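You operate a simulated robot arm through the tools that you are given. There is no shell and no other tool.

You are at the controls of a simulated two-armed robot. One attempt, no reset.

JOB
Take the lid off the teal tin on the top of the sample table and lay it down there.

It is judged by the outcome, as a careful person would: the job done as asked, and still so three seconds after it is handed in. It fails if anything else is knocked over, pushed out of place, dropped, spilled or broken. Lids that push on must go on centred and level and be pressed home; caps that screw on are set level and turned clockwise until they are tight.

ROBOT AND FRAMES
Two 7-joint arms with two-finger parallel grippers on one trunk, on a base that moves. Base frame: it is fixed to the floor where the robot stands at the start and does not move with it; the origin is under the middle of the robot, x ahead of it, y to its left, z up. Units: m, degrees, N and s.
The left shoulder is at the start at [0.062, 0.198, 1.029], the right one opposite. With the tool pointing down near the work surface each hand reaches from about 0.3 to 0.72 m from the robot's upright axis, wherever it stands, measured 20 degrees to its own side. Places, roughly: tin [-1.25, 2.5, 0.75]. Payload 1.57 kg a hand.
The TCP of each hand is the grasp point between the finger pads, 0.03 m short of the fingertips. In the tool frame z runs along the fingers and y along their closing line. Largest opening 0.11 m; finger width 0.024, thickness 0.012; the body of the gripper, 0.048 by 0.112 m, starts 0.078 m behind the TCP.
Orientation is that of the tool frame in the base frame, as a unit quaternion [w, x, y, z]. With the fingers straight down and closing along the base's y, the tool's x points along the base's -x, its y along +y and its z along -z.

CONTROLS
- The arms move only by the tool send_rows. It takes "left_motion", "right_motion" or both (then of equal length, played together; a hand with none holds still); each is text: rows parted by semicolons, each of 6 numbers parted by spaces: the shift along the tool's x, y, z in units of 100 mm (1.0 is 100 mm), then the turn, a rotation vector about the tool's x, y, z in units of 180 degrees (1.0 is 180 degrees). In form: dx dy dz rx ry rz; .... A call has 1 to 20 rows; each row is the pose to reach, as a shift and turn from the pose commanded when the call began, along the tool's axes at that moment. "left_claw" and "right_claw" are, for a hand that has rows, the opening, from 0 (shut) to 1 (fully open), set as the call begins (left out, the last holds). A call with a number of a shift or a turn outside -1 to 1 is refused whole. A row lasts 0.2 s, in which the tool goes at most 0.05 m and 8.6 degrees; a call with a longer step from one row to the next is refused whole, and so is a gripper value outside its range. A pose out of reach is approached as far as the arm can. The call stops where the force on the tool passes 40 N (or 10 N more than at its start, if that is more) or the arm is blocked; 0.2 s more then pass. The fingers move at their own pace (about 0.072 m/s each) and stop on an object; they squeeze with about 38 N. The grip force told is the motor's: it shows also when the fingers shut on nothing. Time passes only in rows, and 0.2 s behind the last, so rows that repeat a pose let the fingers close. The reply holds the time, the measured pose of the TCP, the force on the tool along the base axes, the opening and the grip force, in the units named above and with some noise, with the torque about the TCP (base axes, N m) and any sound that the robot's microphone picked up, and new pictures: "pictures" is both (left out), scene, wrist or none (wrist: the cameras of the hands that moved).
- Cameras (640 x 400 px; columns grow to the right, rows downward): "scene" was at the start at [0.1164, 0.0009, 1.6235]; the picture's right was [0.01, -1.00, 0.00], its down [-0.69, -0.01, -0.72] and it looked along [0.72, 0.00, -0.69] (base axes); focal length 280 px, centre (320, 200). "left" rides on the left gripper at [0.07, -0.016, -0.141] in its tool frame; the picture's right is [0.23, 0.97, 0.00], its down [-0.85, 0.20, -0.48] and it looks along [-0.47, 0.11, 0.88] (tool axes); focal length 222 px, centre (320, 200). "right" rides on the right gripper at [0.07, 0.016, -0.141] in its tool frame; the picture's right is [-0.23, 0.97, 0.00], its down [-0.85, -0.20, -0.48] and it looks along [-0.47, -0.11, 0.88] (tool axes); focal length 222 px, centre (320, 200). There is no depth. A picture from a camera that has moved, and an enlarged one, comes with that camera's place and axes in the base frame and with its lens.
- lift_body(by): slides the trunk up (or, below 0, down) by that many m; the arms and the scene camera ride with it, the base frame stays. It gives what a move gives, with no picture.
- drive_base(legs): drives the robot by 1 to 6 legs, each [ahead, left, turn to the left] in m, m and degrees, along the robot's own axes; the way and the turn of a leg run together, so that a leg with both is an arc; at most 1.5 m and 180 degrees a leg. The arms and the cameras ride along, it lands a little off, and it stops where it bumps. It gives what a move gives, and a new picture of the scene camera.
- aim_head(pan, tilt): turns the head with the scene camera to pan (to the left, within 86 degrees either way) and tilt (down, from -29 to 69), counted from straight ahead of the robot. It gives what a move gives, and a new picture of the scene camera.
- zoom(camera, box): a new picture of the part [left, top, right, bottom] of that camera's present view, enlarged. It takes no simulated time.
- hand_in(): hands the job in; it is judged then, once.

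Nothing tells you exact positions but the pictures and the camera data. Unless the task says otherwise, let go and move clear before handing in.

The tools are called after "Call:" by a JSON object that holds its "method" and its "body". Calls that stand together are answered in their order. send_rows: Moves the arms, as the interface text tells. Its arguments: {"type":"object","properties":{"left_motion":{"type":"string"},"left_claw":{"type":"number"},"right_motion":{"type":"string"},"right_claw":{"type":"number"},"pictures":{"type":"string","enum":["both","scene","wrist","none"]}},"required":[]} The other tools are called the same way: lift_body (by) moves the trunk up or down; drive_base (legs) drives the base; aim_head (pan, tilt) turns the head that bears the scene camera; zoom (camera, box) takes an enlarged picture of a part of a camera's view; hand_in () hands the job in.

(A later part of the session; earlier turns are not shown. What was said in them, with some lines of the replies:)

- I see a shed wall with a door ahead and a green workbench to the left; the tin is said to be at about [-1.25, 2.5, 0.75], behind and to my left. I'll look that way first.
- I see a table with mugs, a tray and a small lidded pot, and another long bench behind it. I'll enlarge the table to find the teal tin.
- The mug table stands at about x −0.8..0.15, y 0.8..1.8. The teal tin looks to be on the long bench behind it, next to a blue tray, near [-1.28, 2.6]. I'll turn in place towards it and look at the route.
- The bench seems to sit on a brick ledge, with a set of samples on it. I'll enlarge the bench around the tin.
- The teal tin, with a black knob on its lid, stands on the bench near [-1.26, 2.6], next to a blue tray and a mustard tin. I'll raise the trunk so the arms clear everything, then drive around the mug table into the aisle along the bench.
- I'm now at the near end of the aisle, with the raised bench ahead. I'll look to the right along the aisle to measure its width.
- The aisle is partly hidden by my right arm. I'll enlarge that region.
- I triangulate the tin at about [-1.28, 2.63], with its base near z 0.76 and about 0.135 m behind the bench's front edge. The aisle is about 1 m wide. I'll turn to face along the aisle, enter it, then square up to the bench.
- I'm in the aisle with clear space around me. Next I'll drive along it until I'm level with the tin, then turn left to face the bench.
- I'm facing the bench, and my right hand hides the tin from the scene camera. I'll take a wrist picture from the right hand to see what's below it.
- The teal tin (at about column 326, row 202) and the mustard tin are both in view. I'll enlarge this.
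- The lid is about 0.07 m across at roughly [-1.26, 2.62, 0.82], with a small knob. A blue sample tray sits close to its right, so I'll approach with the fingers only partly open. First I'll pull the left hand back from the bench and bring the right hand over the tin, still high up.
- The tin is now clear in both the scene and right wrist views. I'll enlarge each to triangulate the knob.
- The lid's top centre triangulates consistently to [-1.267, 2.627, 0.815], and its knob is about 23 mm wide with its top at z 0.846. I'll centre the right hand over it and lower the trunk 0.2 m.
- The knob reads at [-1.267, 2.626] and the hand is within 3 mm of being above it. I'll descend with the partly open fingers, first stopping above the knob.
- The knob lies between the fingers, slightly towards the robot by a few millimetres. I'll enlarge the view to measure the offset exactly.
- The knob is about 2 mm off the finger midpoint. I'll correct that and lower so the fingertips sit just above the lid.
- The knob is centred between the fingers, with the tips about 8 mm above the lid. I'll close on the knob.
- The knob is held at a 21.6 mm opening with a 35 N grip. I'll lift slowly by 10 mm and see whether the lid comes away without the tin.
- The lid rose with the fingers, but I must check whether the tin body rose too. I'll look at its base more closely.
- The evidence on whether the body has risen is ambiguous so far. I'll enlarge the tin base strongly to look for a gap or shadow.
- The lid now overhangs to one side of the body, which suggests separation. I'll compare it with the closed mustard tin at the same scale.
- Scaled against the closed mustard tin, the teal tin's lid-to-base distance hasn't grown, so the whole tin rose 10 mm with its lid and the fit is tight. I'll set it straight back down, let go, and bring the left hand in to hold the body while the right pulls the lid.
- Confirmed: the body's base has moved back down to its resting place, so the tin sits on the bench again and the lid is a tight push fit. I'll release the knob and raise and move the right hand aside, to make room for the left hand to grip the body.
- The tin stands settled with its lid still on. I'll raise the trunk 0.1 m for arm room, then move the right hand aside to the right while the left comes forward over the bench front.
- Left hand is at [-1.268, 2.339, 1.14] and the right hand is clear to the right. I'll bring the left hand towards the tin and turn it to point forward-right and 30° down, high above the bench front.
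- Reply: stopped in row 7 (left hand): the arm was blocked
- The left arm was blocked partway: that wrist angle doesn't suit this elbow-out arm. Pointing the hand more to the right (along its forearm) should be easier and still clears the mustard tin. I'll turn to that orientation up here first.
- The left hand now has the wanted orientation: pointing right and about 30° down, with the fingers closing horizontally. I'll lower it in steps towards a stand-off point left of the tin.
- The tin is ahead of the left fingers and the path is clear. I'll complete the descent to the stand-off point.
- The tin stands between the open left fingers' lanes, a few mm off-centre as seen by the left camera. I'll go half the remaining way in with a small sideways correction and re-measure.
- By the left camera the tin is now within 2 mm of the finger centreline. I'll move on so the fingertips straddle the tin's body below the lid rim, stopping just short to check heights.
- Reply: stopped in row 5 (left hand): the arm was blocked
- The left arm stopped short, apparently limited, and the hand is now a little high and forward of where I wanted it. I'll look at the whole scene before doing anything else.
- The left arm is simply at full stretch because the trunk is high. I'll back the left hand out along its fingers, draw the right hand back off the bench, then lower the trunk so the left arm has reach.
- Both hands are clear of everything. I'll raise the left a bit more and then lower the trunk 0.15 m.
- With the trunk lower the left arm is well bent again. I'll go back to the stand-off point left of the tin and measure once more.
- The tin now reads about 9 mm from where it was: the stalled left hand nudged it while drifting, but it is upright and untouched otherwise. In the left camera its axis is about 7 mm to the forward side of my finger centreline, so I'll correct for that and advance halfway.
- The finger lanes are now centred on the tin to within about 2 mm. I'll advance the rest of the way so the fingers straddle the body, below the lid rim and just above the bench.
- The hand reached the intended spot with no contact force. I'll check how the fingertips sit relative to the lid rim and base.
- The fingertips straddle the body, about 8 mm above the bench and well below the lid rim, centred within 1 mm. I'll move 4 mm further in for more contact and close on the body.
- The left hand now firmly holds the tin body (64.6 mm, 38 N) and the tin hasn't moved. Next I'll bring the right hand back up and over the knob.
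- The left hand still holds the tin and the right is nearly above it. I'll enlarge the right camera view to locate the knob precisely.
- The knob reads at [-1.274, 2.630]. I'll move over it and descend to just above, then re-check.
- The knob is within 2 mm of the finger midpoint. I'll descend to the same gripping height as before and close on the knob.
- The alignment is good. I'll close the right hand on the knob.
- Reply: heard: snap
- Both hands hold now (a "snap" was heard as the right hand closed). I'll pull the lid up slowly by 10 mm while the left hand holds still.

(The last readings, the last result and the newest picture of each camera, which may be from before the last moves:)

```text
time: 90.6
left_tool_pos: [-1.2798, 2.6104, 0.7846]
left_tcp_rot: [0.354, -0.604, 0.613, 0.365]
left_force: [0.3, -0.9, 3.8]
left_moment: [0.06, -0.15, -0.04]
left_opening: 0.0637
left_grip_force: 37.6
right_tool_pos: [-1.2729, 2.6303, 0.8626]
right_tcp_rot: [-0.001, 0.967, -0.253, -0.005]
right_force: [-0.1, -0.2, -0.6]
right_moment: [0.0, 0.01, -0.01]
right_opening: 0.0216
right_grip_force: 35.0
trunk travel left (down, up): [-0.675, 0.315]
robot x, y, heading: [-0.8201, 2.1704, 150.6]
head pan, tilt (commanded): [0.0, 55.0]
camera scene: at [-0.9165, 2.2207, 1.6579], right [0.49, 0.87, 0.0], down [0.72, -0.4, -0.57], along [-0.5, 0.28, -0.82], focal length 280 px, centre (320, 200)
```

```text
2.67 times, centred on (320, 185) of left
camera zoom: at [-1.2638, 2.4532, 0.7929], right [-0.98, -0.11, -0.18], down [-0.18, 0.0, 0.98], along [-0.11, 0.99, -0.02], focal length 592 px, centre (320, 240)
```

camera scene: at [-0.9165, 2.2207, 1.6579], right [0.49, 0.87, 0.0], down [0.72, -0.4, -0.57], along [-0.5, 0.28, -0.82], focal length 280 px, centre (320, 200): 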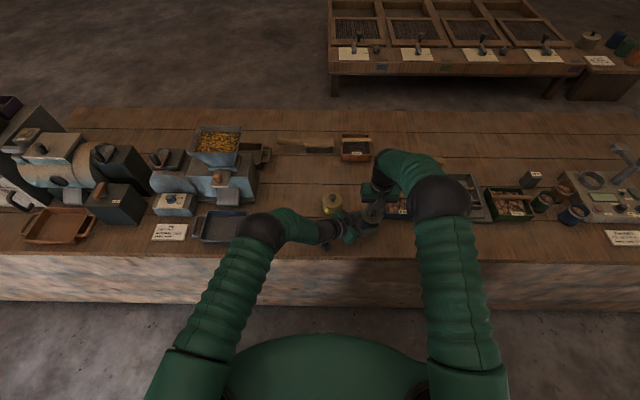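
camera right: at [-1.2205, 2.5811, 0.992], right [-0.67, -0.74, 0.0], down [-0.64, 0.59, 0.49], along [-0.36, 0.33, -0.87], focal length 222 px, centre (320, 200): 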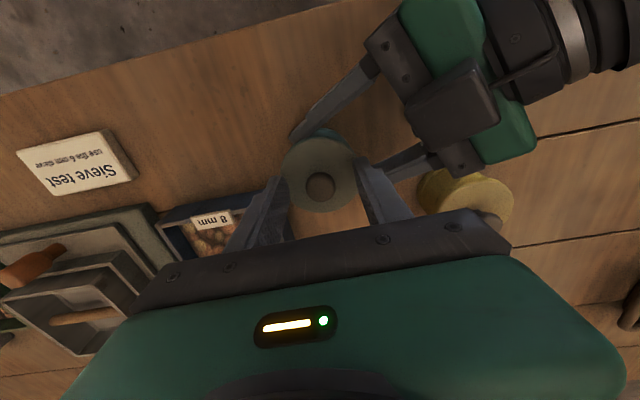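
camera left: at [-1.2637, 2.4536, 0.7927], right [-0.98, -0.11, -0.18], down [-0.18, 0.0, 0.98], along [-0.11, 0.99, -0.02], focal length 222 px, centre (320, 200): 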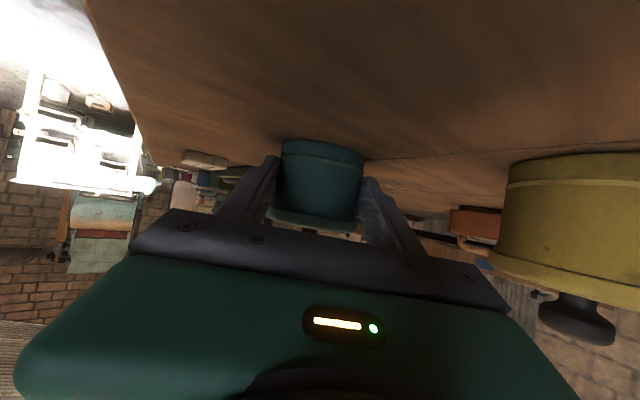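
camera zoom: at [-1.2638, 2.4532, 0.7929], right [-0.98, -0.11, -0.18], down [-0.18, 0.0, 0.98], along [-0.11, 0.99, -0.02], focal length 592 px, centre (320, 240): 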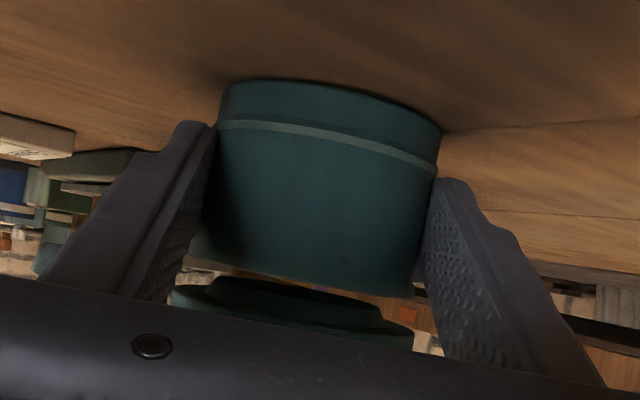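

The lid has come off: the left camera shows a clear gap with the lid's plug above the body, and the body is still on the bench. I'll lift the lid clear.

Call:
{"method": "send_rows", "body": {"right_motion": "0 0 -0.1 0 0 0; 0 0 -0.2 0 0 0; 0 0 -0.35 0 0 0; 0 0 -0.5 0 0 0; 0 0 -0.65 0 0 0; 0 0 -0.8 0 0 0; 0 0 -0.8 0 0 0", "right_claw": 0, "pictures": "both"}}

Call:
{"method": "zoom", "body": {"camera": "scene", "box": [330, 170, 474, 260]}}

Call:
{"method": "zoom", "body": {"camera": "left", "box": [200, 110, 440, 260]}}

```text
time: 92.2
left_tool_pos: [-1.2796, 2.6116, 0.7851]
left_tcp_rot: [0.353, -0.605, 0.614, 0.364]
left_force: [0.7, -0.3, 3.3]
left_moment: [0.04, -0.12, -0.05]
left_opening: 0.0638
left_grip_force: 38.1
right_tool_pos: [-1.273, 2.6293, 0.9405]
right_tcp_rot: [-0.001, 0.967, -0.253, -0.005]
right_force: [-0.8, -0.6, -0.5]
right_moment: [-0.02, -0.01, -0.01]
right_opening: 0.0215
right_grip_force: 34.7
trunk travel left (down, up): [-0.675, 0.315]
robot x, y, heading: [-0.8273, 2.1692, 150.8]
head pan, tilt (commanded): [0.0, 55.0]
camera scene: at [-0.9165, 2.2206, 1.6579], right [0.49, 0.87, 0.0], down [0.72, -0.4, -0.57], along [-0.5, 0.28, -0.82], focal length 280 px, centre (320, 200)
camera right: at [-1.2197, 2.5802, 1.0823], right [-0.67, -0.74, 0.0], down [-0.64, 0.59, 0.49], along [-0.36, 0.33, -0.87], focal length 222 px, centre (320, 200)
```

scene: 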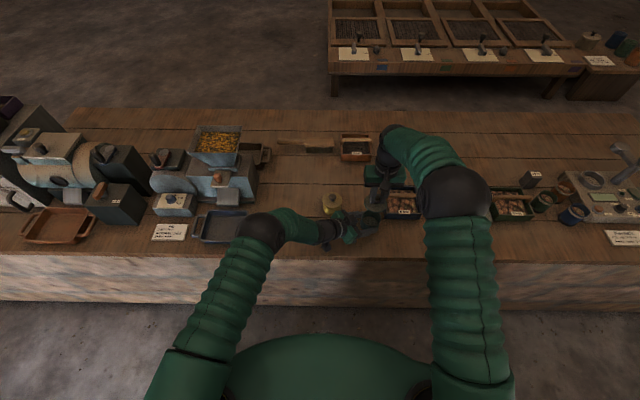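
right: 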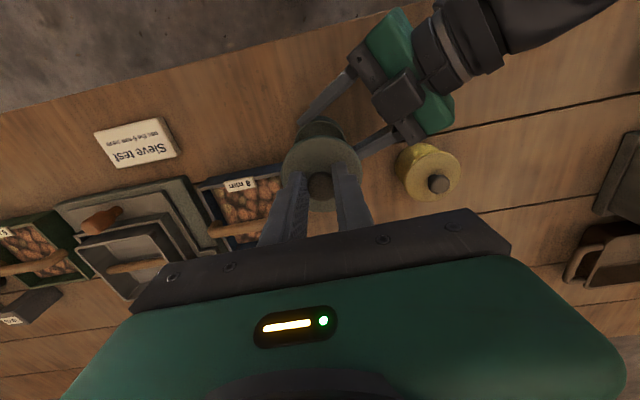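

```text
4.44 times, centred on (402, 215) of scene
camera zoom: at [-0.9165, 2.2206, 1.6579], right [0.49, 0.87, 0.0], down [0.72, -0.4, -0.57], along [-0.5, 0.28, -0.82], focal length 1244 px, centre (-44, 133)
```

zoom: 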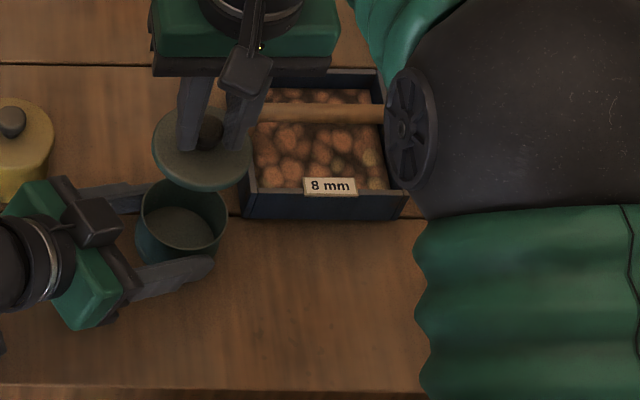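

```text
2.67 times, centred on (320, 185) of left
camera zoom: at [-1.2639, 2.4532, 0.7929], right [-0.98, -0.11, -0.18], down [-0.18, 0.0, 0.98], along [-0.11, 0.99, -0.02], focal length 592 px, centre (320, 240)
```

zoom: 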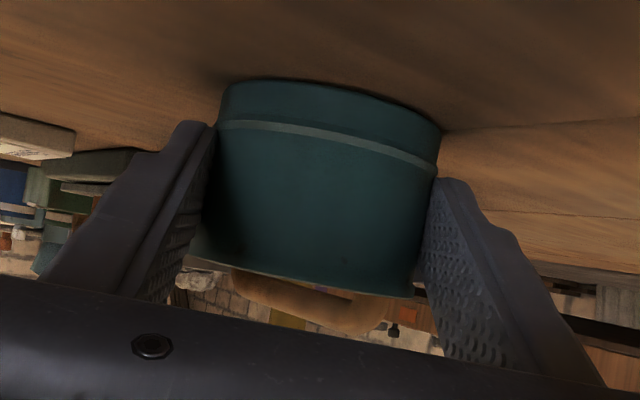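

The tin is open and its body undisturbed, with the lid held in the right hand. The free patch of bench in front of the 8 mm tray, right of the tin and left of the "Sieve test" card, is a good place; I'll carry the lid there.

Call:
{"method": "send_rows", "body": {"right_motion": "0.22 0 0 0 0 0; 0.44 0 0 0 0 0; 0.44 -0.3 0 0 0 0; 0.44 -0.6 0 0 0 0; 0.44 -0.9 0 0 0 0; 0.44 -1.0 0 0 0 0; 0.44 -1.0 0 0 0 0", "right_claw": 0, "pictures": "none"}}

Call:
{"method": "send_rows", "body": {"right_motion": "0 -0.1 0.1 0 0 0; 0 -0.18 0.3 0 0 0; 0 -0.18 0.5 0 0 0; 0 -0.18 0.7 0 0 0; 0 -0.18 0.7 0 0 0", "right_claw": 0, "pictures": "both"}}

Call:
{"method": "zoom", "body": {"camera": "scene", "box": [330, 180, 458, 260]}}

Call:
{"method": "zoom", "body": {"camera": "left", "box": [60, 80, 300, 230]}}

```text
time: 93.8
left_tool_pos: [-1.2801, 2.6116, 0.7844]
left_tcp_rot: [0.354, -0.605, 0.614, 0.364]
left_force: [-0.4, -0.6, 4.5]
left_moment: [0.09, -0.12, -0.02]
left_opening: 0.0638
left_grip_force: 38.7
right_tool_pos: [-1.185, 2.6954, 0.9422]
right_tcp_rot: [-0.001, 0.968, -0.252, -0.004]
right_force: [0.1, -0.1, -0.2]
right_moment: [0.0, 0.02, 0.01]
right_opening: 0.0215
right_grip_force: 34.4
trunk travel left (down, up): [-0.675, 0.315]
robot x, y, heading: [-0.8265, 2.1647, 150.8]
head pan, tilt (commanded): [0.0, 55.0]
```

```text
time: 95.0
left_tool_pos: [-1.2797, 2.6112, 0.7847]
left_tcp_rot: [0.353, -0.605, 0.614, 0.364]
left_force: [-0.2, -0.3, 3.9]
left_moment: [0.15, -0.16, -0.01]
left_opening: 0.0638
left_grip_force: 38.3
right_tool_pos: [-1.1762, 2.7125, 0.8705]
right_tcp_rot: [-0.002, 0.967, -0.253, -0.005]
right_force: [0.2, -0.1, -0.3]
right_moment: [-0.05, 0.0, 0.01]
right_opening: 0.0217
right_grip_force: 35.1
trunk travel left (down, up): [-0.675, 0.315]
robot x, y, heading: [-0.8238, 2.1712, 150.9]
head pan, tilt (commanded): [0.0, 55.0]
camera scene: at [-0.9159, 2.2213, 1.6579], right [0.49, 0.87, 0.0], down [0.72, -0.4, -0.57], along [-0.5, 0.28, -0.82], focal length 280 px, centre (320, 200)
camera right: at [-1.1238, 2.663, 1.0106], right [-0.67, -0.74, 0.0], down [-0.64, 0.59, 0.49], along [-0.36, 0.33, -0.87], focal length 222 px, centre (320, 200)
```

scene: 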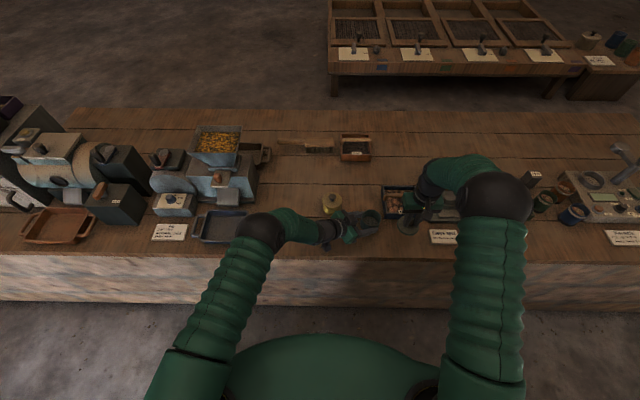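
right: 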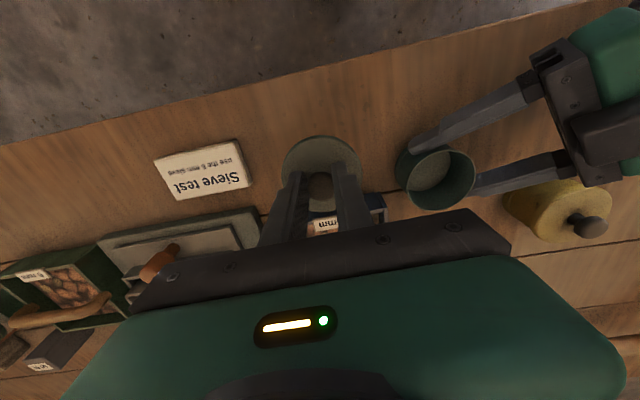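

```text
5.00 times, centred on (394, 220) of scene
camera zoom: at [-0.9159, 2.2213, 1.6579], right [0.49, 0.87, 0.0], down [0.72, -0.4, -0.57], along [-0.5, 0.28, -0.82], focal length 1399 px, centre (-50, 100)
```

zoom: 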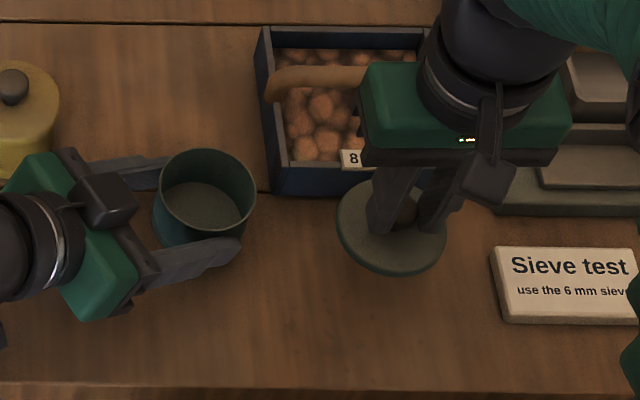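

```text
2.67 times, centred on (180, 155) of left
camera zoom: at [-1.2637, 2.4535, 0.793], right [-0.98, -0.11, -0.18], down [-0.18, 0.0, 0.98], along [-0.11, 0.99, -0.02], focal length 592 px, centre (693, 320)
```

zoom: 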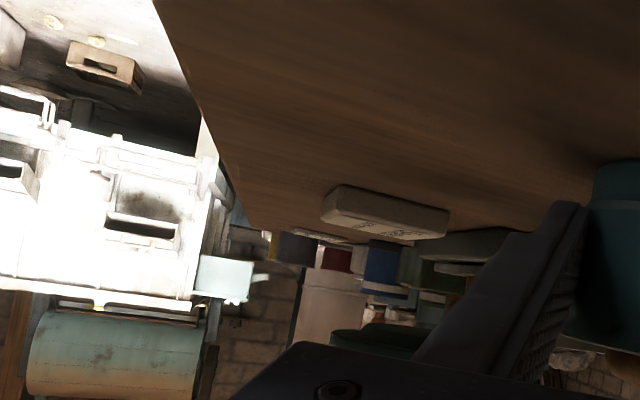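

The lid hangs over the clear patch between the tin and the card. I'll lower it most of the way, then ease it down in small steps until it touches the bench.

Call:
{"method": "send_rows", "body": {"right_motion": "0 0 0.12 0 0 0; 0 0 0.24 0 0 0; 0 0 0.36 0 0 0; 0 0 0.43 0 0 0; 0 0 0.43 0 0 0", "right_claw": 0, "pictures": "scene"}}

Call:
{"method": "zoom", "body": {"camera": "scene", "box": [370, 200, 450, 250]}}

```text
time: 96.2
left_tool_pos: [-1.2789, 2.6113, 0.7842]
left_tcp_rot: [0.353, -0.605, 0.614, 0.364]
left_force: [-0.5, -0.6, 4.7]
left_moment: [0.12, -0.17, 0.01]
left_opening: 0.0637
left_grip_force: 38.1
right_tool_pos: [-1.1766, 2.7133, 0.828]
right_tcp_rot: [-0.002, 0.968, -0.253, -0.004]
right_force: [1.0, 0.0, -0.8]
right_moment: [0.01, 0.0, 0.0]
right_opening: 0.0213
right_grip_force: 34.7
trunk travel left (down, up): [-0.675, 0.315]
robot x, y, heading: [-0.8281, 2.1672, 151.0]
head pan, tilt (commanded): [0.0, 55.0]
camera scene: at [-0.9159, 2.2213, 1.6579], right [0.49, 0.87, 0.0], down [0.72, -0.4, -0.57], along [-0.5, 0.28, -0.82], focal length 280 px, centre (320, 200)
```

scene: 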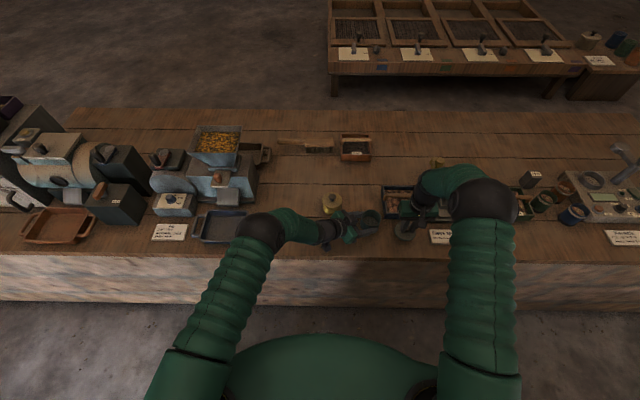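

```text
8.00 times, centred on (410, 225) of scene
camera zoom: at [-0.9159, 2.2213, 1.6579], right [0.49, 0.87, 0.0], down [0.72, -0.4, -0.57], along [-0.5, 0.28, -0.82], focal length 2239 px, centre (-400, 0)
```

zoom: 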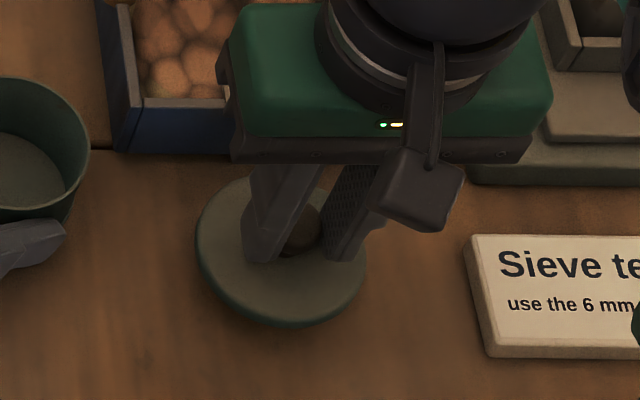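

No contact yet at TCP z 0.828. I'll continue down in small steps, watching the force.

Call:
{"method": "send_rows", "body": {"right_motion": "0 0 0.02 0 0 0; 0 0 0.04 0 0 0; 0 0 0.06 0 0 0; 0 0 0.08 0 0 0; 0 0 0.08 0 0 0", "right_claw": 0, "pictures": "none"}}

Call:
{"method": "zoom", "body": {"camera": "scene", "box": [380, 215, 428, 245]}}

```text
time: 97.4
left_tool_pos: [-1.2802, 2.6106, 0.7844]
left_tcp_rot: [0.353, -0.605, 0.614, 0.364]
left_force: [0.3, 0.4, 4.1]
left_moment: [0.07, -0.17, 0.01]
left_opening: 0.0637
left_grip_force: 38.0
right_tool_pos: [-1.1778, 2.7112, 0.8208]
right_tcp_rot: [-0.002, 0.968, -0.252, -0.006]
right_force: [0.6, 0.2, -0.1]
right_moment: [0.0, -0.03, -0.02]
right_opening: 0.0214
right_grip_force: 33.8
trunk travel left (down, up): [-0.675, 0.315]
robot x, y, heading: [-0.8274, 2.1713, 150.9]
head pan, tilt (commanded): [0.0, 55.0]
```

```text
13.33 times, centred on (404, 230) of scene
camera zoom: at [-0.9159, 2.2214, 1.6579], right [0.49, 0.87, 0.0], down [0.72, -0.4, -0.57], along [-0.5, 0.28, -0.82], focal length 3732 px, centre (-800, -200)
```

zoom: 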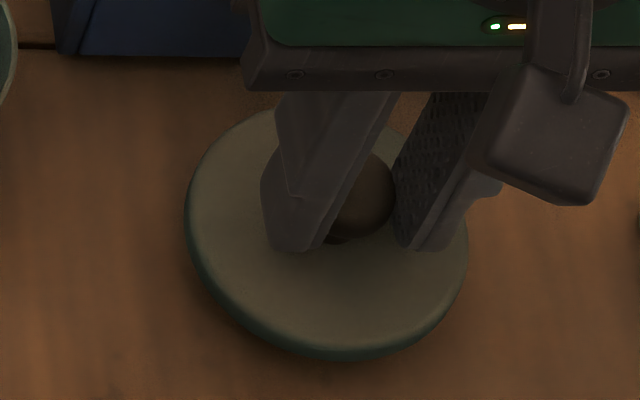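

The lid looks slightly tilted in the grip. I'll check it in the right camera.

Call:
{"method": "zoom", "body": {"camera": "right", "box": [240, 110, 400, 210]}}

Call:
{"method": "zoom", "body": {"camera": "left", "box": [60, 100, 300, 250]}}

```text
4.00 times, centred on (320, 160) of right
camera zoom: at [-1.1242, 2.6629, 0.9604], right [-0.67, -0.74, 0.0], down [-0.64, 0.59, 0.49], along [-0.36, 0.33, -0.87], focal length 888 px, centre (320, 360)
```

zoom: 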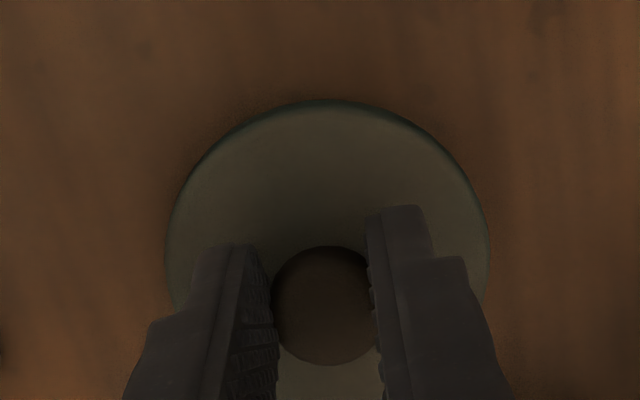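

```text
2.67 times, centred on (180, 175) of left
camera zoom: at [-1.2636, 2.4535, 0.793], right [-0.98, -0.11, -0.18], down [-0.18, 0.0, 0.98], along [-0.11, 0.99, -0.02], focal length 592 px, centre (693, 267)
```

zoom: 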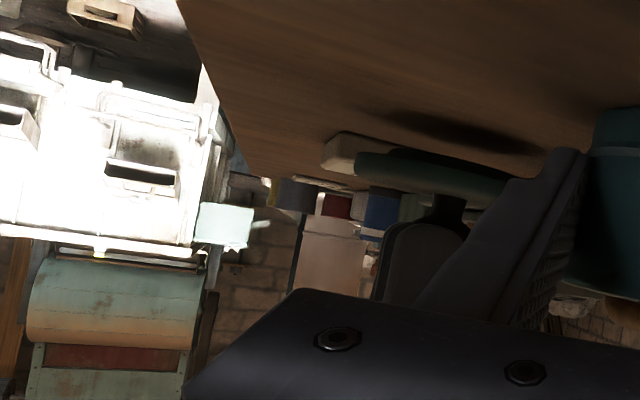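

The left camera shows the lid level and its plug just above the bench. I'll go on down in fine steps.

Call:
{"method": "send_rows", "body": {"right_motion": "0 0 0.015 0 0 0; 0 0 0.03 0 0 0; 0 0 0.04 0 0 0; 0 0 0.05 0 0 0; 0 0 0.05 0 0 0", "right_claw": 0, "pictures": "none"}}

Call:
{"method": "zoom", "body": {"camera": "left", "box": [160, 130, 256, 190]}}

```text
time: 98.6
left_tool_pos: [-1.2799, 2.6113, 0.7844]
left_tcp_rot: [0.353, -0.605, 0.614, 0.364]
left_force: [0.5, -0.4, 4.2]
left_moment: [0.11, -0.2, -0.02]
left_opening: 0.0637
left_grip_force: 38.6
right_tool_pos: [-1.1775, 2.7128, 0.8158]
right_tcp_rot: [-0.001, 0.968, -0.253, -0.004]
right_force: [-0.5, -0.6, 0.0]
right_moment: [-0.01, -0.01, -0.01]
right_opening: 0.0225
right_grip_force: 35.2
trunk travel left (down, up): [-0.675, 0.315]
robot x, y, heading: [-0.8243, 2.1691, 151.0]
head pan, tilt (commanded): [0.0, 55.0]
```

```text
6.67 times, centred on (208, 160) of left
camera zoom: at [-1.2636, 2.4535, 0.7929], right [-0.98, -0.11, -0.18], down [-0.18, 0.0, 0.98], along [-0.11, 0.99, -0.02], focal length 1481 px, centre (1067, 467)
```

zoom: 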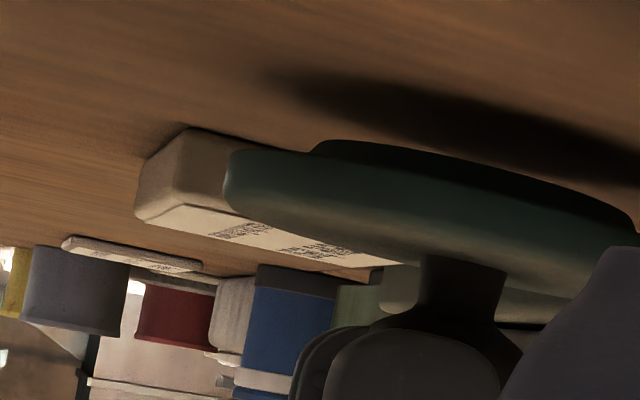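

There's still a gap of several millimetres under the plug. I'll continue gently.

Call:
{"method": "send_rows", "body": {"right_motion": "0 0 0.015 0 0 0; 0 0 0.03 0 0 0; 0 0 0.04 0 0 0; 0 0 0.05 0 0 0; 0 0 0.05 0 0 0", "right_claw": 0, "pictures": "none"}}

Call:
{"method": "zoom", "body": {"camera": "left", "box": [160, 120, 256, 180]}}

```text
time: 99.8
left_tool_pos: [-1.2792, 2.6107, 0.7858]
left_tcp_rot: [0.353, -0.605, 0.614, 0.364]
left_force: [1.1, -1.3, 4.3]
left_moment: [0.05, -0.16, -0.03]
left_opening: 0.0638
left_grip_force: 37.9
right_tool_pos: [-1.1769, 2.7114, 0.811]
right_tcp_rot: [-0.001, 0.967, -0.253, -0.005]
right_force: [1.1, 0.0, -1.0]
right_moment: [0.0, 0.01, 0.03]
right_opening: 0.0223
right_grip_force: 35.8
trunk travel left (down, up): [-0.675, 0.315]
robot x, y, heading: [-0.8254, 2.1673, 150.5]
head pan, tilt (commanded): [0.0, 55.0]
```

```text
6.67 times, centred on (208, 150) of left
camera zoom: at [-1.2637, 2.4535, 0.7929], right [-0.98, -0.11, -0.18], down [-0.18, 0.0, 0.98], along [-0.11, 0.99, -0.02], focal length 1481 px, centre (1067, 533)
```

zoom: 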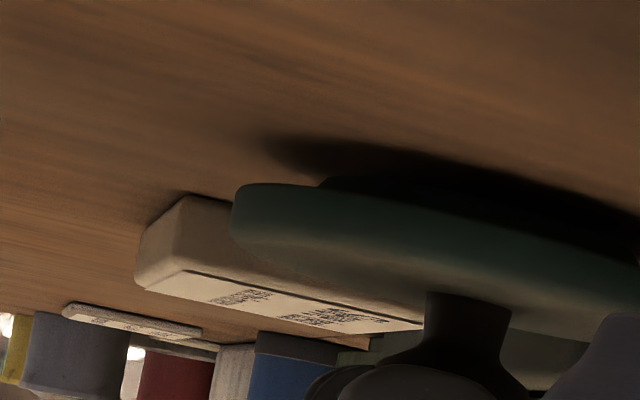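

Nearly touching. I'll take millimetre steps now.

Call:
{"method": "send_rows", "body": {"right_motion": "0 0 0.005 0 0 0; 0 0 0.01 0 0 0; 0 0 0.015 0 0 0; 0 0 0.02 0 0 0; 0 0 0.02 0 0 0", "right_claw": 0, "pictures": "none"}}

Call:
{"method": "zoom", "body": {"camera": "left", "box": [160, 120, 256, 180]}}

```text
time: 101.0
left_tool_pos: [-1.2795, 2.6106, 0.7839]
left_tcp_rot: [0.354, -0.604, 0.614, 0.364]
left_force: [0.2, -1.4, 3.6]
left_moment: [0.05, -0.15, -0.01]
left_opening: 0.0636
left_grip_force: 37.8
right_tool_pos: [-1.177, 2.7131, 0.8086]
right_tcp_rot: [-0.001, 0.968, -0.253, -0.004]
right_force: [0.5, -0.4, -0.3]
right_moment: [0.03, -0.02, -0.02]
right_opening: 0.0222
right_grip_force: 34.8
trunk travel left (down, up): [-0.675, 0.315]
robot x, y, heading: [-0.824, 2.1674, 150.9]
head pan, tilt (commanded): [0.0, 55.0]
```

```text
6.67 times, centred on (208, 150) of left
camera zoom: at [-1.2637, 2.4535, 0.7929], right [-0.98, -0.11, -0.18], down [-0.18, 0.0, 0.98], along [-0.11, 0.99, -0.02], focal length 1481 px, centre (1067, 533)
```

zoom: 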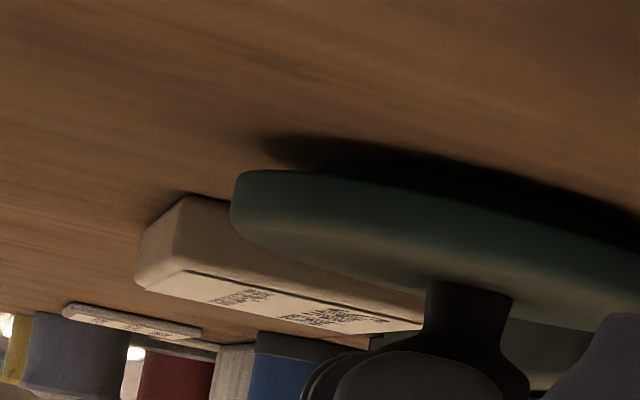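

Still no contact. Another 2 mm.

Call:
{"method": "send_rows", "body": {"right_motion": "0 0 0.005 0 0 0; 0 0 0.01 0 0 0; 0 0 0.015 0 0 0; 0 0 0.02 0 0 0; 0 0 0.02 0 0 0", "right_claw": 0, "pictures": "none"}}

Call:
{"method": "zoom", "body": {"camera": "left", "box": [160, 120, 256, 180]}}

```text
time: 102.2
left_tool_pos: [-1.2801, 2.6094, 0.7856]
left_tcp_rot: [0.353, -0.605, 0.614, 0.364]
left_force: [0.6, -0.8, 1.1]
left_moment: [0.05, -0.05, 0.04]
left_opening: 0.0637
left_grip_force: 38.1
right_tool_pos: [-1.1773, 2.711, 0.8077]
right_tcp_rot: [-0.001, 0.968, -0.252, -0.005]
right_force: [-0.1, -1.2, 6.4]
right_moment: [-0.1, -0.05, 0.0]
right_opening: 0.0222
right_grip_force: 35.3
trunk travel left (down, up): [-0.675, 0.315]
robot x, y, heading: [-0.8252, 2.1666, 150.6]
head pan, tilt (commanded): [0.0, 55.0]
```

```text
6.67 times, centred on (208, 150) of left
camera zoom: at [-1.2636, 2.453, 0.793], right [-0.98, -0.11, -0.18], down [-0.18, 0.0, 0.98], along [-0.11, 0.99, -0.02], focal length 1481 px, centre (1067, 533)
```

zoom: 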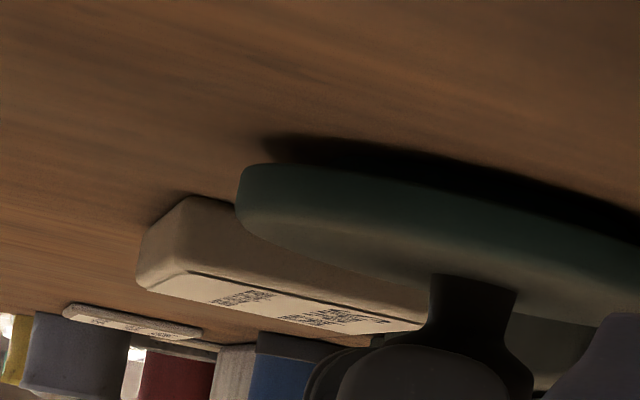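

The lid rests on the bench (6 N contact). I'll open the right fingers and lift away.

Call:
{"method": "send_rows", "body": {"right_motion": "0 0 -0.01 0 0 0; 0 0 -0.01 0 0 0; 0 0 -0.01 0 0 0; 0 0 -0.01 0 0 0; 0 0 -0.1 0 0 0; 0 0 -0.25 0 0 0; 0 0 -0.45 0 0 0; 0 0 -0.7 0 0 0; 0 0 -1.0 0 0 0; 0 0 -1.0 0 0 0", "right_claw": 0.5, "pictures": "both"}}

Call:
{"method": "zoom", "body": {"camera": "scene", "box": [330, 180, 458, 260]}}

```text
time: 104.4
left_tool_pos: [-1.2796, 2.6106, 0.7852]
left_tcp_rot: [0.353, -0.605, 0.614, 0.363]
left_force: [1.0, -1.3, 4.4]
left_moment: [0.0, -0.13, -0.08]
left_opening: 0.0638
left_grip_force: 38.0
right_tool_pos: [-1.1752, 2.7111, 0.9062]
right_tcp_rot: [-0.001, 0.968, -0.252, -0.004]
right_force: [-0.5, 0.5, 0.9]
right_moment: [0.02, 0.0, 0.03]
right_opening: 0.0549
right_grip_force: 0.0
trunk travel left (down, up): [-0.675, 0.315]
robot x, y, heading: [-0.8255, 2.1668, 150.8]
head pan, tilt (commanded): [0.0, 55.0]
camera scene: at [-0.9161, 2.2212, 1.6579], right [0.49, 0.87, 0.0], down [0.72, -0.4, -0.57], along [-0.5, 0.28, -0.82], focal length 280 px, centre (320, 200)
camera right: at [-1.1225, 2.6622, 1.0467], right [-0.67, -0.74, 0.0], down [-0.64, 0.59, 0.49], along [-0.36, 0.33, -0.87], focal length 222 px, centre (320, 200)
```

scene: 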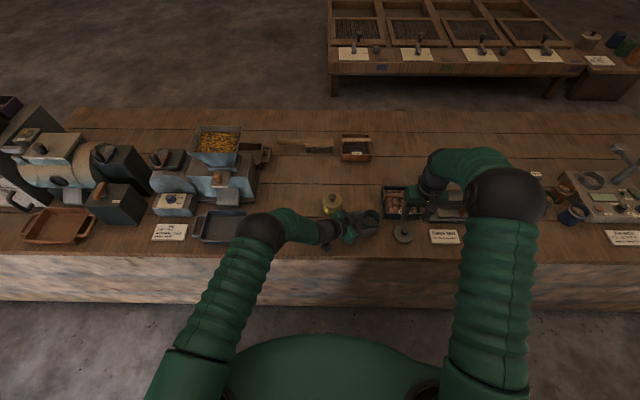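
right: 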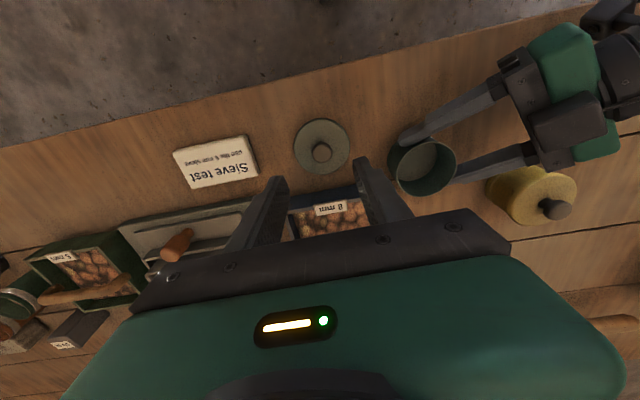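

```text
5.00 times, centred on (394, 220) of scene
camera zoom: at [-0.9161, 2.2212, 1.6579], right [0.49, 0.87, 0.0], down [0.72, -0.4, -0.57], along [-0.5, 0.28, -0.82], focal length 1399 px, centre (-50, 100)
```

zoom: 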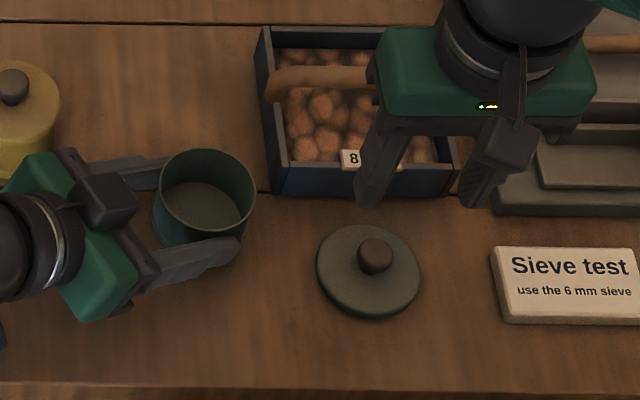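

The lid lies flat on the bench. Now I'll open the left hand to release the tin body and back out along the fingers.

Call:
{"method": "send_rows", "body": {"left_motion": "0 0 0 0 0 0; 0 0 0 0 0 0; 0 0 0 0 0 0; 0 0 0 0 0 0; 0 0 -0.05 0 0 0; 0 0 -0.15 0 0 0; 0 0 -0.3 0 0 0; 0 0 -0.5 0 0 0; 0 0 -0.75 0 0 0; 0 0 -1.0 0 0 0; 0 0 -1.0 0 0 0", "left_claw": 0.85, "pictures": "both"}}

Call:
{"method": "zoom", "body": {"camera": "scene", "box": [310, 180, 438, 260]}}

```text
time: 106.8
left_tool_pos: [-1.2802, 2.5232, 0.8344]
left_tcp_rot: [0.353, -0.605, 0.613, 0.365]
left_force: [-0.5, 0.0, -0.3]
left_moment: [0.01, 0.01, -0.01]
left_opening: 0.0937
left_grip_force: 0.0
right_tool_pos: [-1.1763, 2.7117, 0.9048]
right_tcp_rot: [-0.001, 0.968, -0.253, -0.004]
right_force: [0.2, -0.2, 0.2]
right_moment: [0.01, -0.03, 0.0]
right_opening: 0.0554
right_grip_force: 0.0
trunk travel left (down, up): [-0.675, 0.315]
robot x, y, heading: [-0.8218, 2.1719, 150.9]
head pan, tilt (commanded): [0.0, 55.0]
camera scene: at [-0.9169, 2.2217, 1.6578], right [0.49, 0.87, 0.0], down [0.72, -0.4, -0.57], along [-0.5, 0.28, -0.82], focal length 280 px, centre (320, 200)
camera left: at [-1.2634, 2.3656, 0.8413], right [-0.98, -0.11, -0.18], down [-0.18, 0.0, 0.98], along [-0.11, 0.99, -0.02], focal length 222 px, centre (320, 200)
```

scene: 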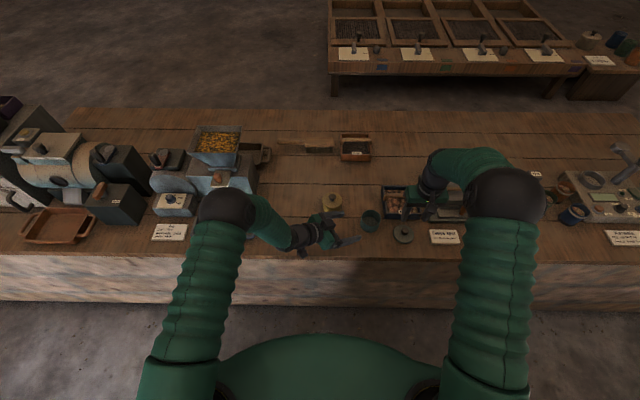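
left: 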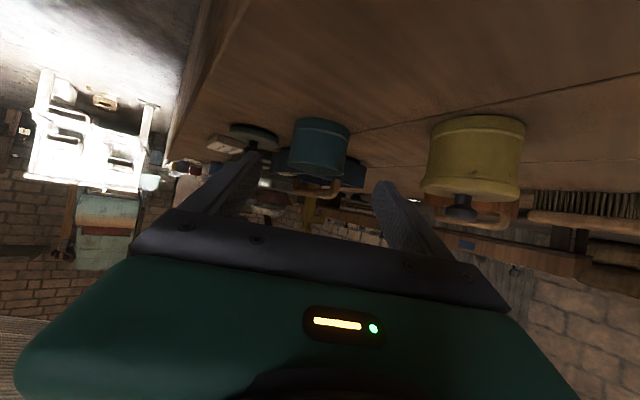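

```text
5.00 times, centred on (374, 220) of scene
camera zoom: at [-0.9169, 2.2217, 1.6578], right [0.49, 0.87, 0.0], down [0.72, -0.4, -0.57], along [-0.5, 0.28, -0.82], focal length 1399 px, centre (50, 100)
```

zoom: 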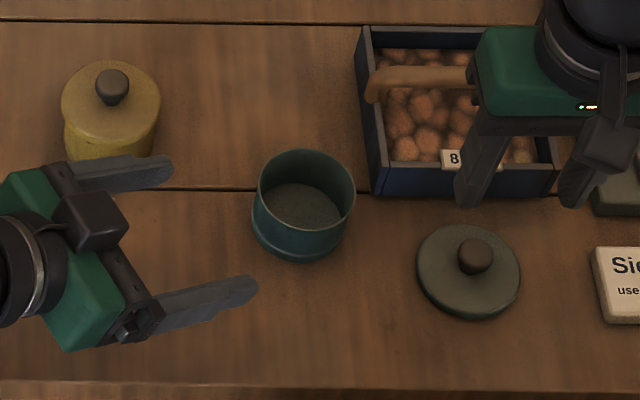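

The tin stands open and the lid lies flat beside it; the mustard tin, tray and card are undisturbed. I'll move both hands up and clear before handing in.

Call:
{"method": "send_rows", "body": {"left_motion": "-0.2 0 -0.11 0 0 0; -0.45 0 -0.25 0 0 0; -0.7 0 -0.39 0 0 0; -0.95 0 -0.53 0 0 0; -0.95 0 -0.53 0 0 0", "right_motion": "0 0 -0.2 0 0 0; 0 0 -0.45 0 0 0; 0 0 -0.7 0 0 0; 0 0 -0.95 0 0 0; 0 0 -0.95 0 0 0", "pictures": "none"}}

Call:
{"method": "send_rows", "body": {"left_motion": "0 0 -0.2 0 0 0; 0 0 -0.45 0 0 0; 0 0 -0.7 0 0 0; 0 0 -0.7 0 0 0", "right_motion": "0.3 0 0 0 0 0; 0.6 0 0 0 0 0; 1.0 0 0 0 0 0; 1.0 0 0 0 0 0", "pictures": "scene"}}

Call:
{"method": "zoom", "body": {"camera": "scene", "box": [310, 160, 470, 260]}}

```text
time: 108.0
left_tool_pos: [-1.2777, 2.5241, 0.9421]
left_tcp_rot: [0.353, -0.605, 0.614, 0.363]
left_force: [0.6, -0.3, 0.0]
left_moment: [-0.02, -0.01, -0.01]
left_opening: 0.0936
left_grip_force: 0.0
right_tool_pos: [-1.1762, 2.7115, 1.0022]
right_tcp_rot: [0.0, 0.968, -0.253, -0.004]
right_force: [0.0, 0.0, -0.1]
right_moment: [0.0, -0.04, -0.02]
right_opening: 0.055
right_grip_force: 0.0
trunk travel left (down, up): [-0.675, 0.315]
robot x, y, heading: [-0.8226, 2.1669, 150.6]
head pan, tilt (commanded): [0.0, 55.0]
```

```text
time: 109.0
left_tool_pos: [-1.2777, 2.4609, 0.9769]
left_tcp_rot: [0.353, -0.606, 0.613, 0.364]
left_force: [0.3, 0.1, 0.5]
left_moment: [0.01, -0.02, -0.01]
left_opening: 0.0937
left_grip_force: 0.0
right_tool_pos: [-1.0889, 2.6627, 0.9996]
right_tcp_rot: [-0.001, 0.967, -0.253, -0.004]
right_force: [0.0, -0.4, 0.4]
right_moment: [-0.02, 0.03, -0.02]
right_opening: 0.055
right_grip_force: 0.0
trunk travel left (down, up): [-0.675, 0.315]
robot x, y, heading: [-0.8258, 2.1688, 150.9]
head pan, tilt (commanded): [0.0, 55.0]
camera scene: at [-0.9164, 2.221, 1.6578], right [0.49, 0.87, 0.0], down [0.72, -0.4, -0.57], along [-0.5, 0.28, -0.82], focal length 280 px, centre (320, 200)
```

scene: 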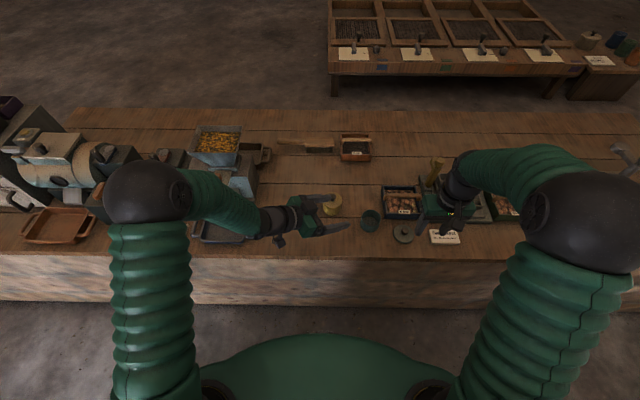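

```text
4.00 times, centred on (390, 210) of scene
camera zoom: at [-0.9164, 2.221, 1.6578], right [0.49, 0.87, 0.0], down [0.72, -0.4, -0.57], along [-0.5, 0.28, -0.82], focal length 1119 px, centre (40, 160)
```

zoom: 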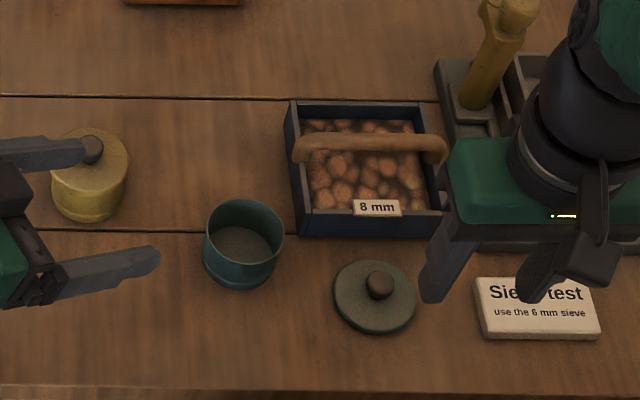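

The tin stands open on the bench with its lid lying flat next to it, both hands are clear, and everything else is in place. I'm handing in the job.

Call:
{"method": "hand_in", "body": {}}

```text
The job is handed in.
```

The lid is off the teal tin and lies flat, knob up, on the bench to its right, in front of the 8 mm sample tray. I've handed the job in; no verdict has come back.

- **How it came off:** The lid was a tight push fit. On my first pull the whole tin rose about 10 mm, so I set it straight back down. I then held the body with the left hand while the right hand drew the lid off.
- **What moved:** The tin now stands about 9 mm from where it was, because my left hand nudged it when that arm ran out of reach. It stayed upright.
- **Noise:** I heard a snap as the right hand closed on the knob the second time. The last pictures show no damage to the tin or lid.
- **Everything else:** The mustard tin, the sample tray and the "Sieve test" card are where they were, and both hands are clear of the bench top.
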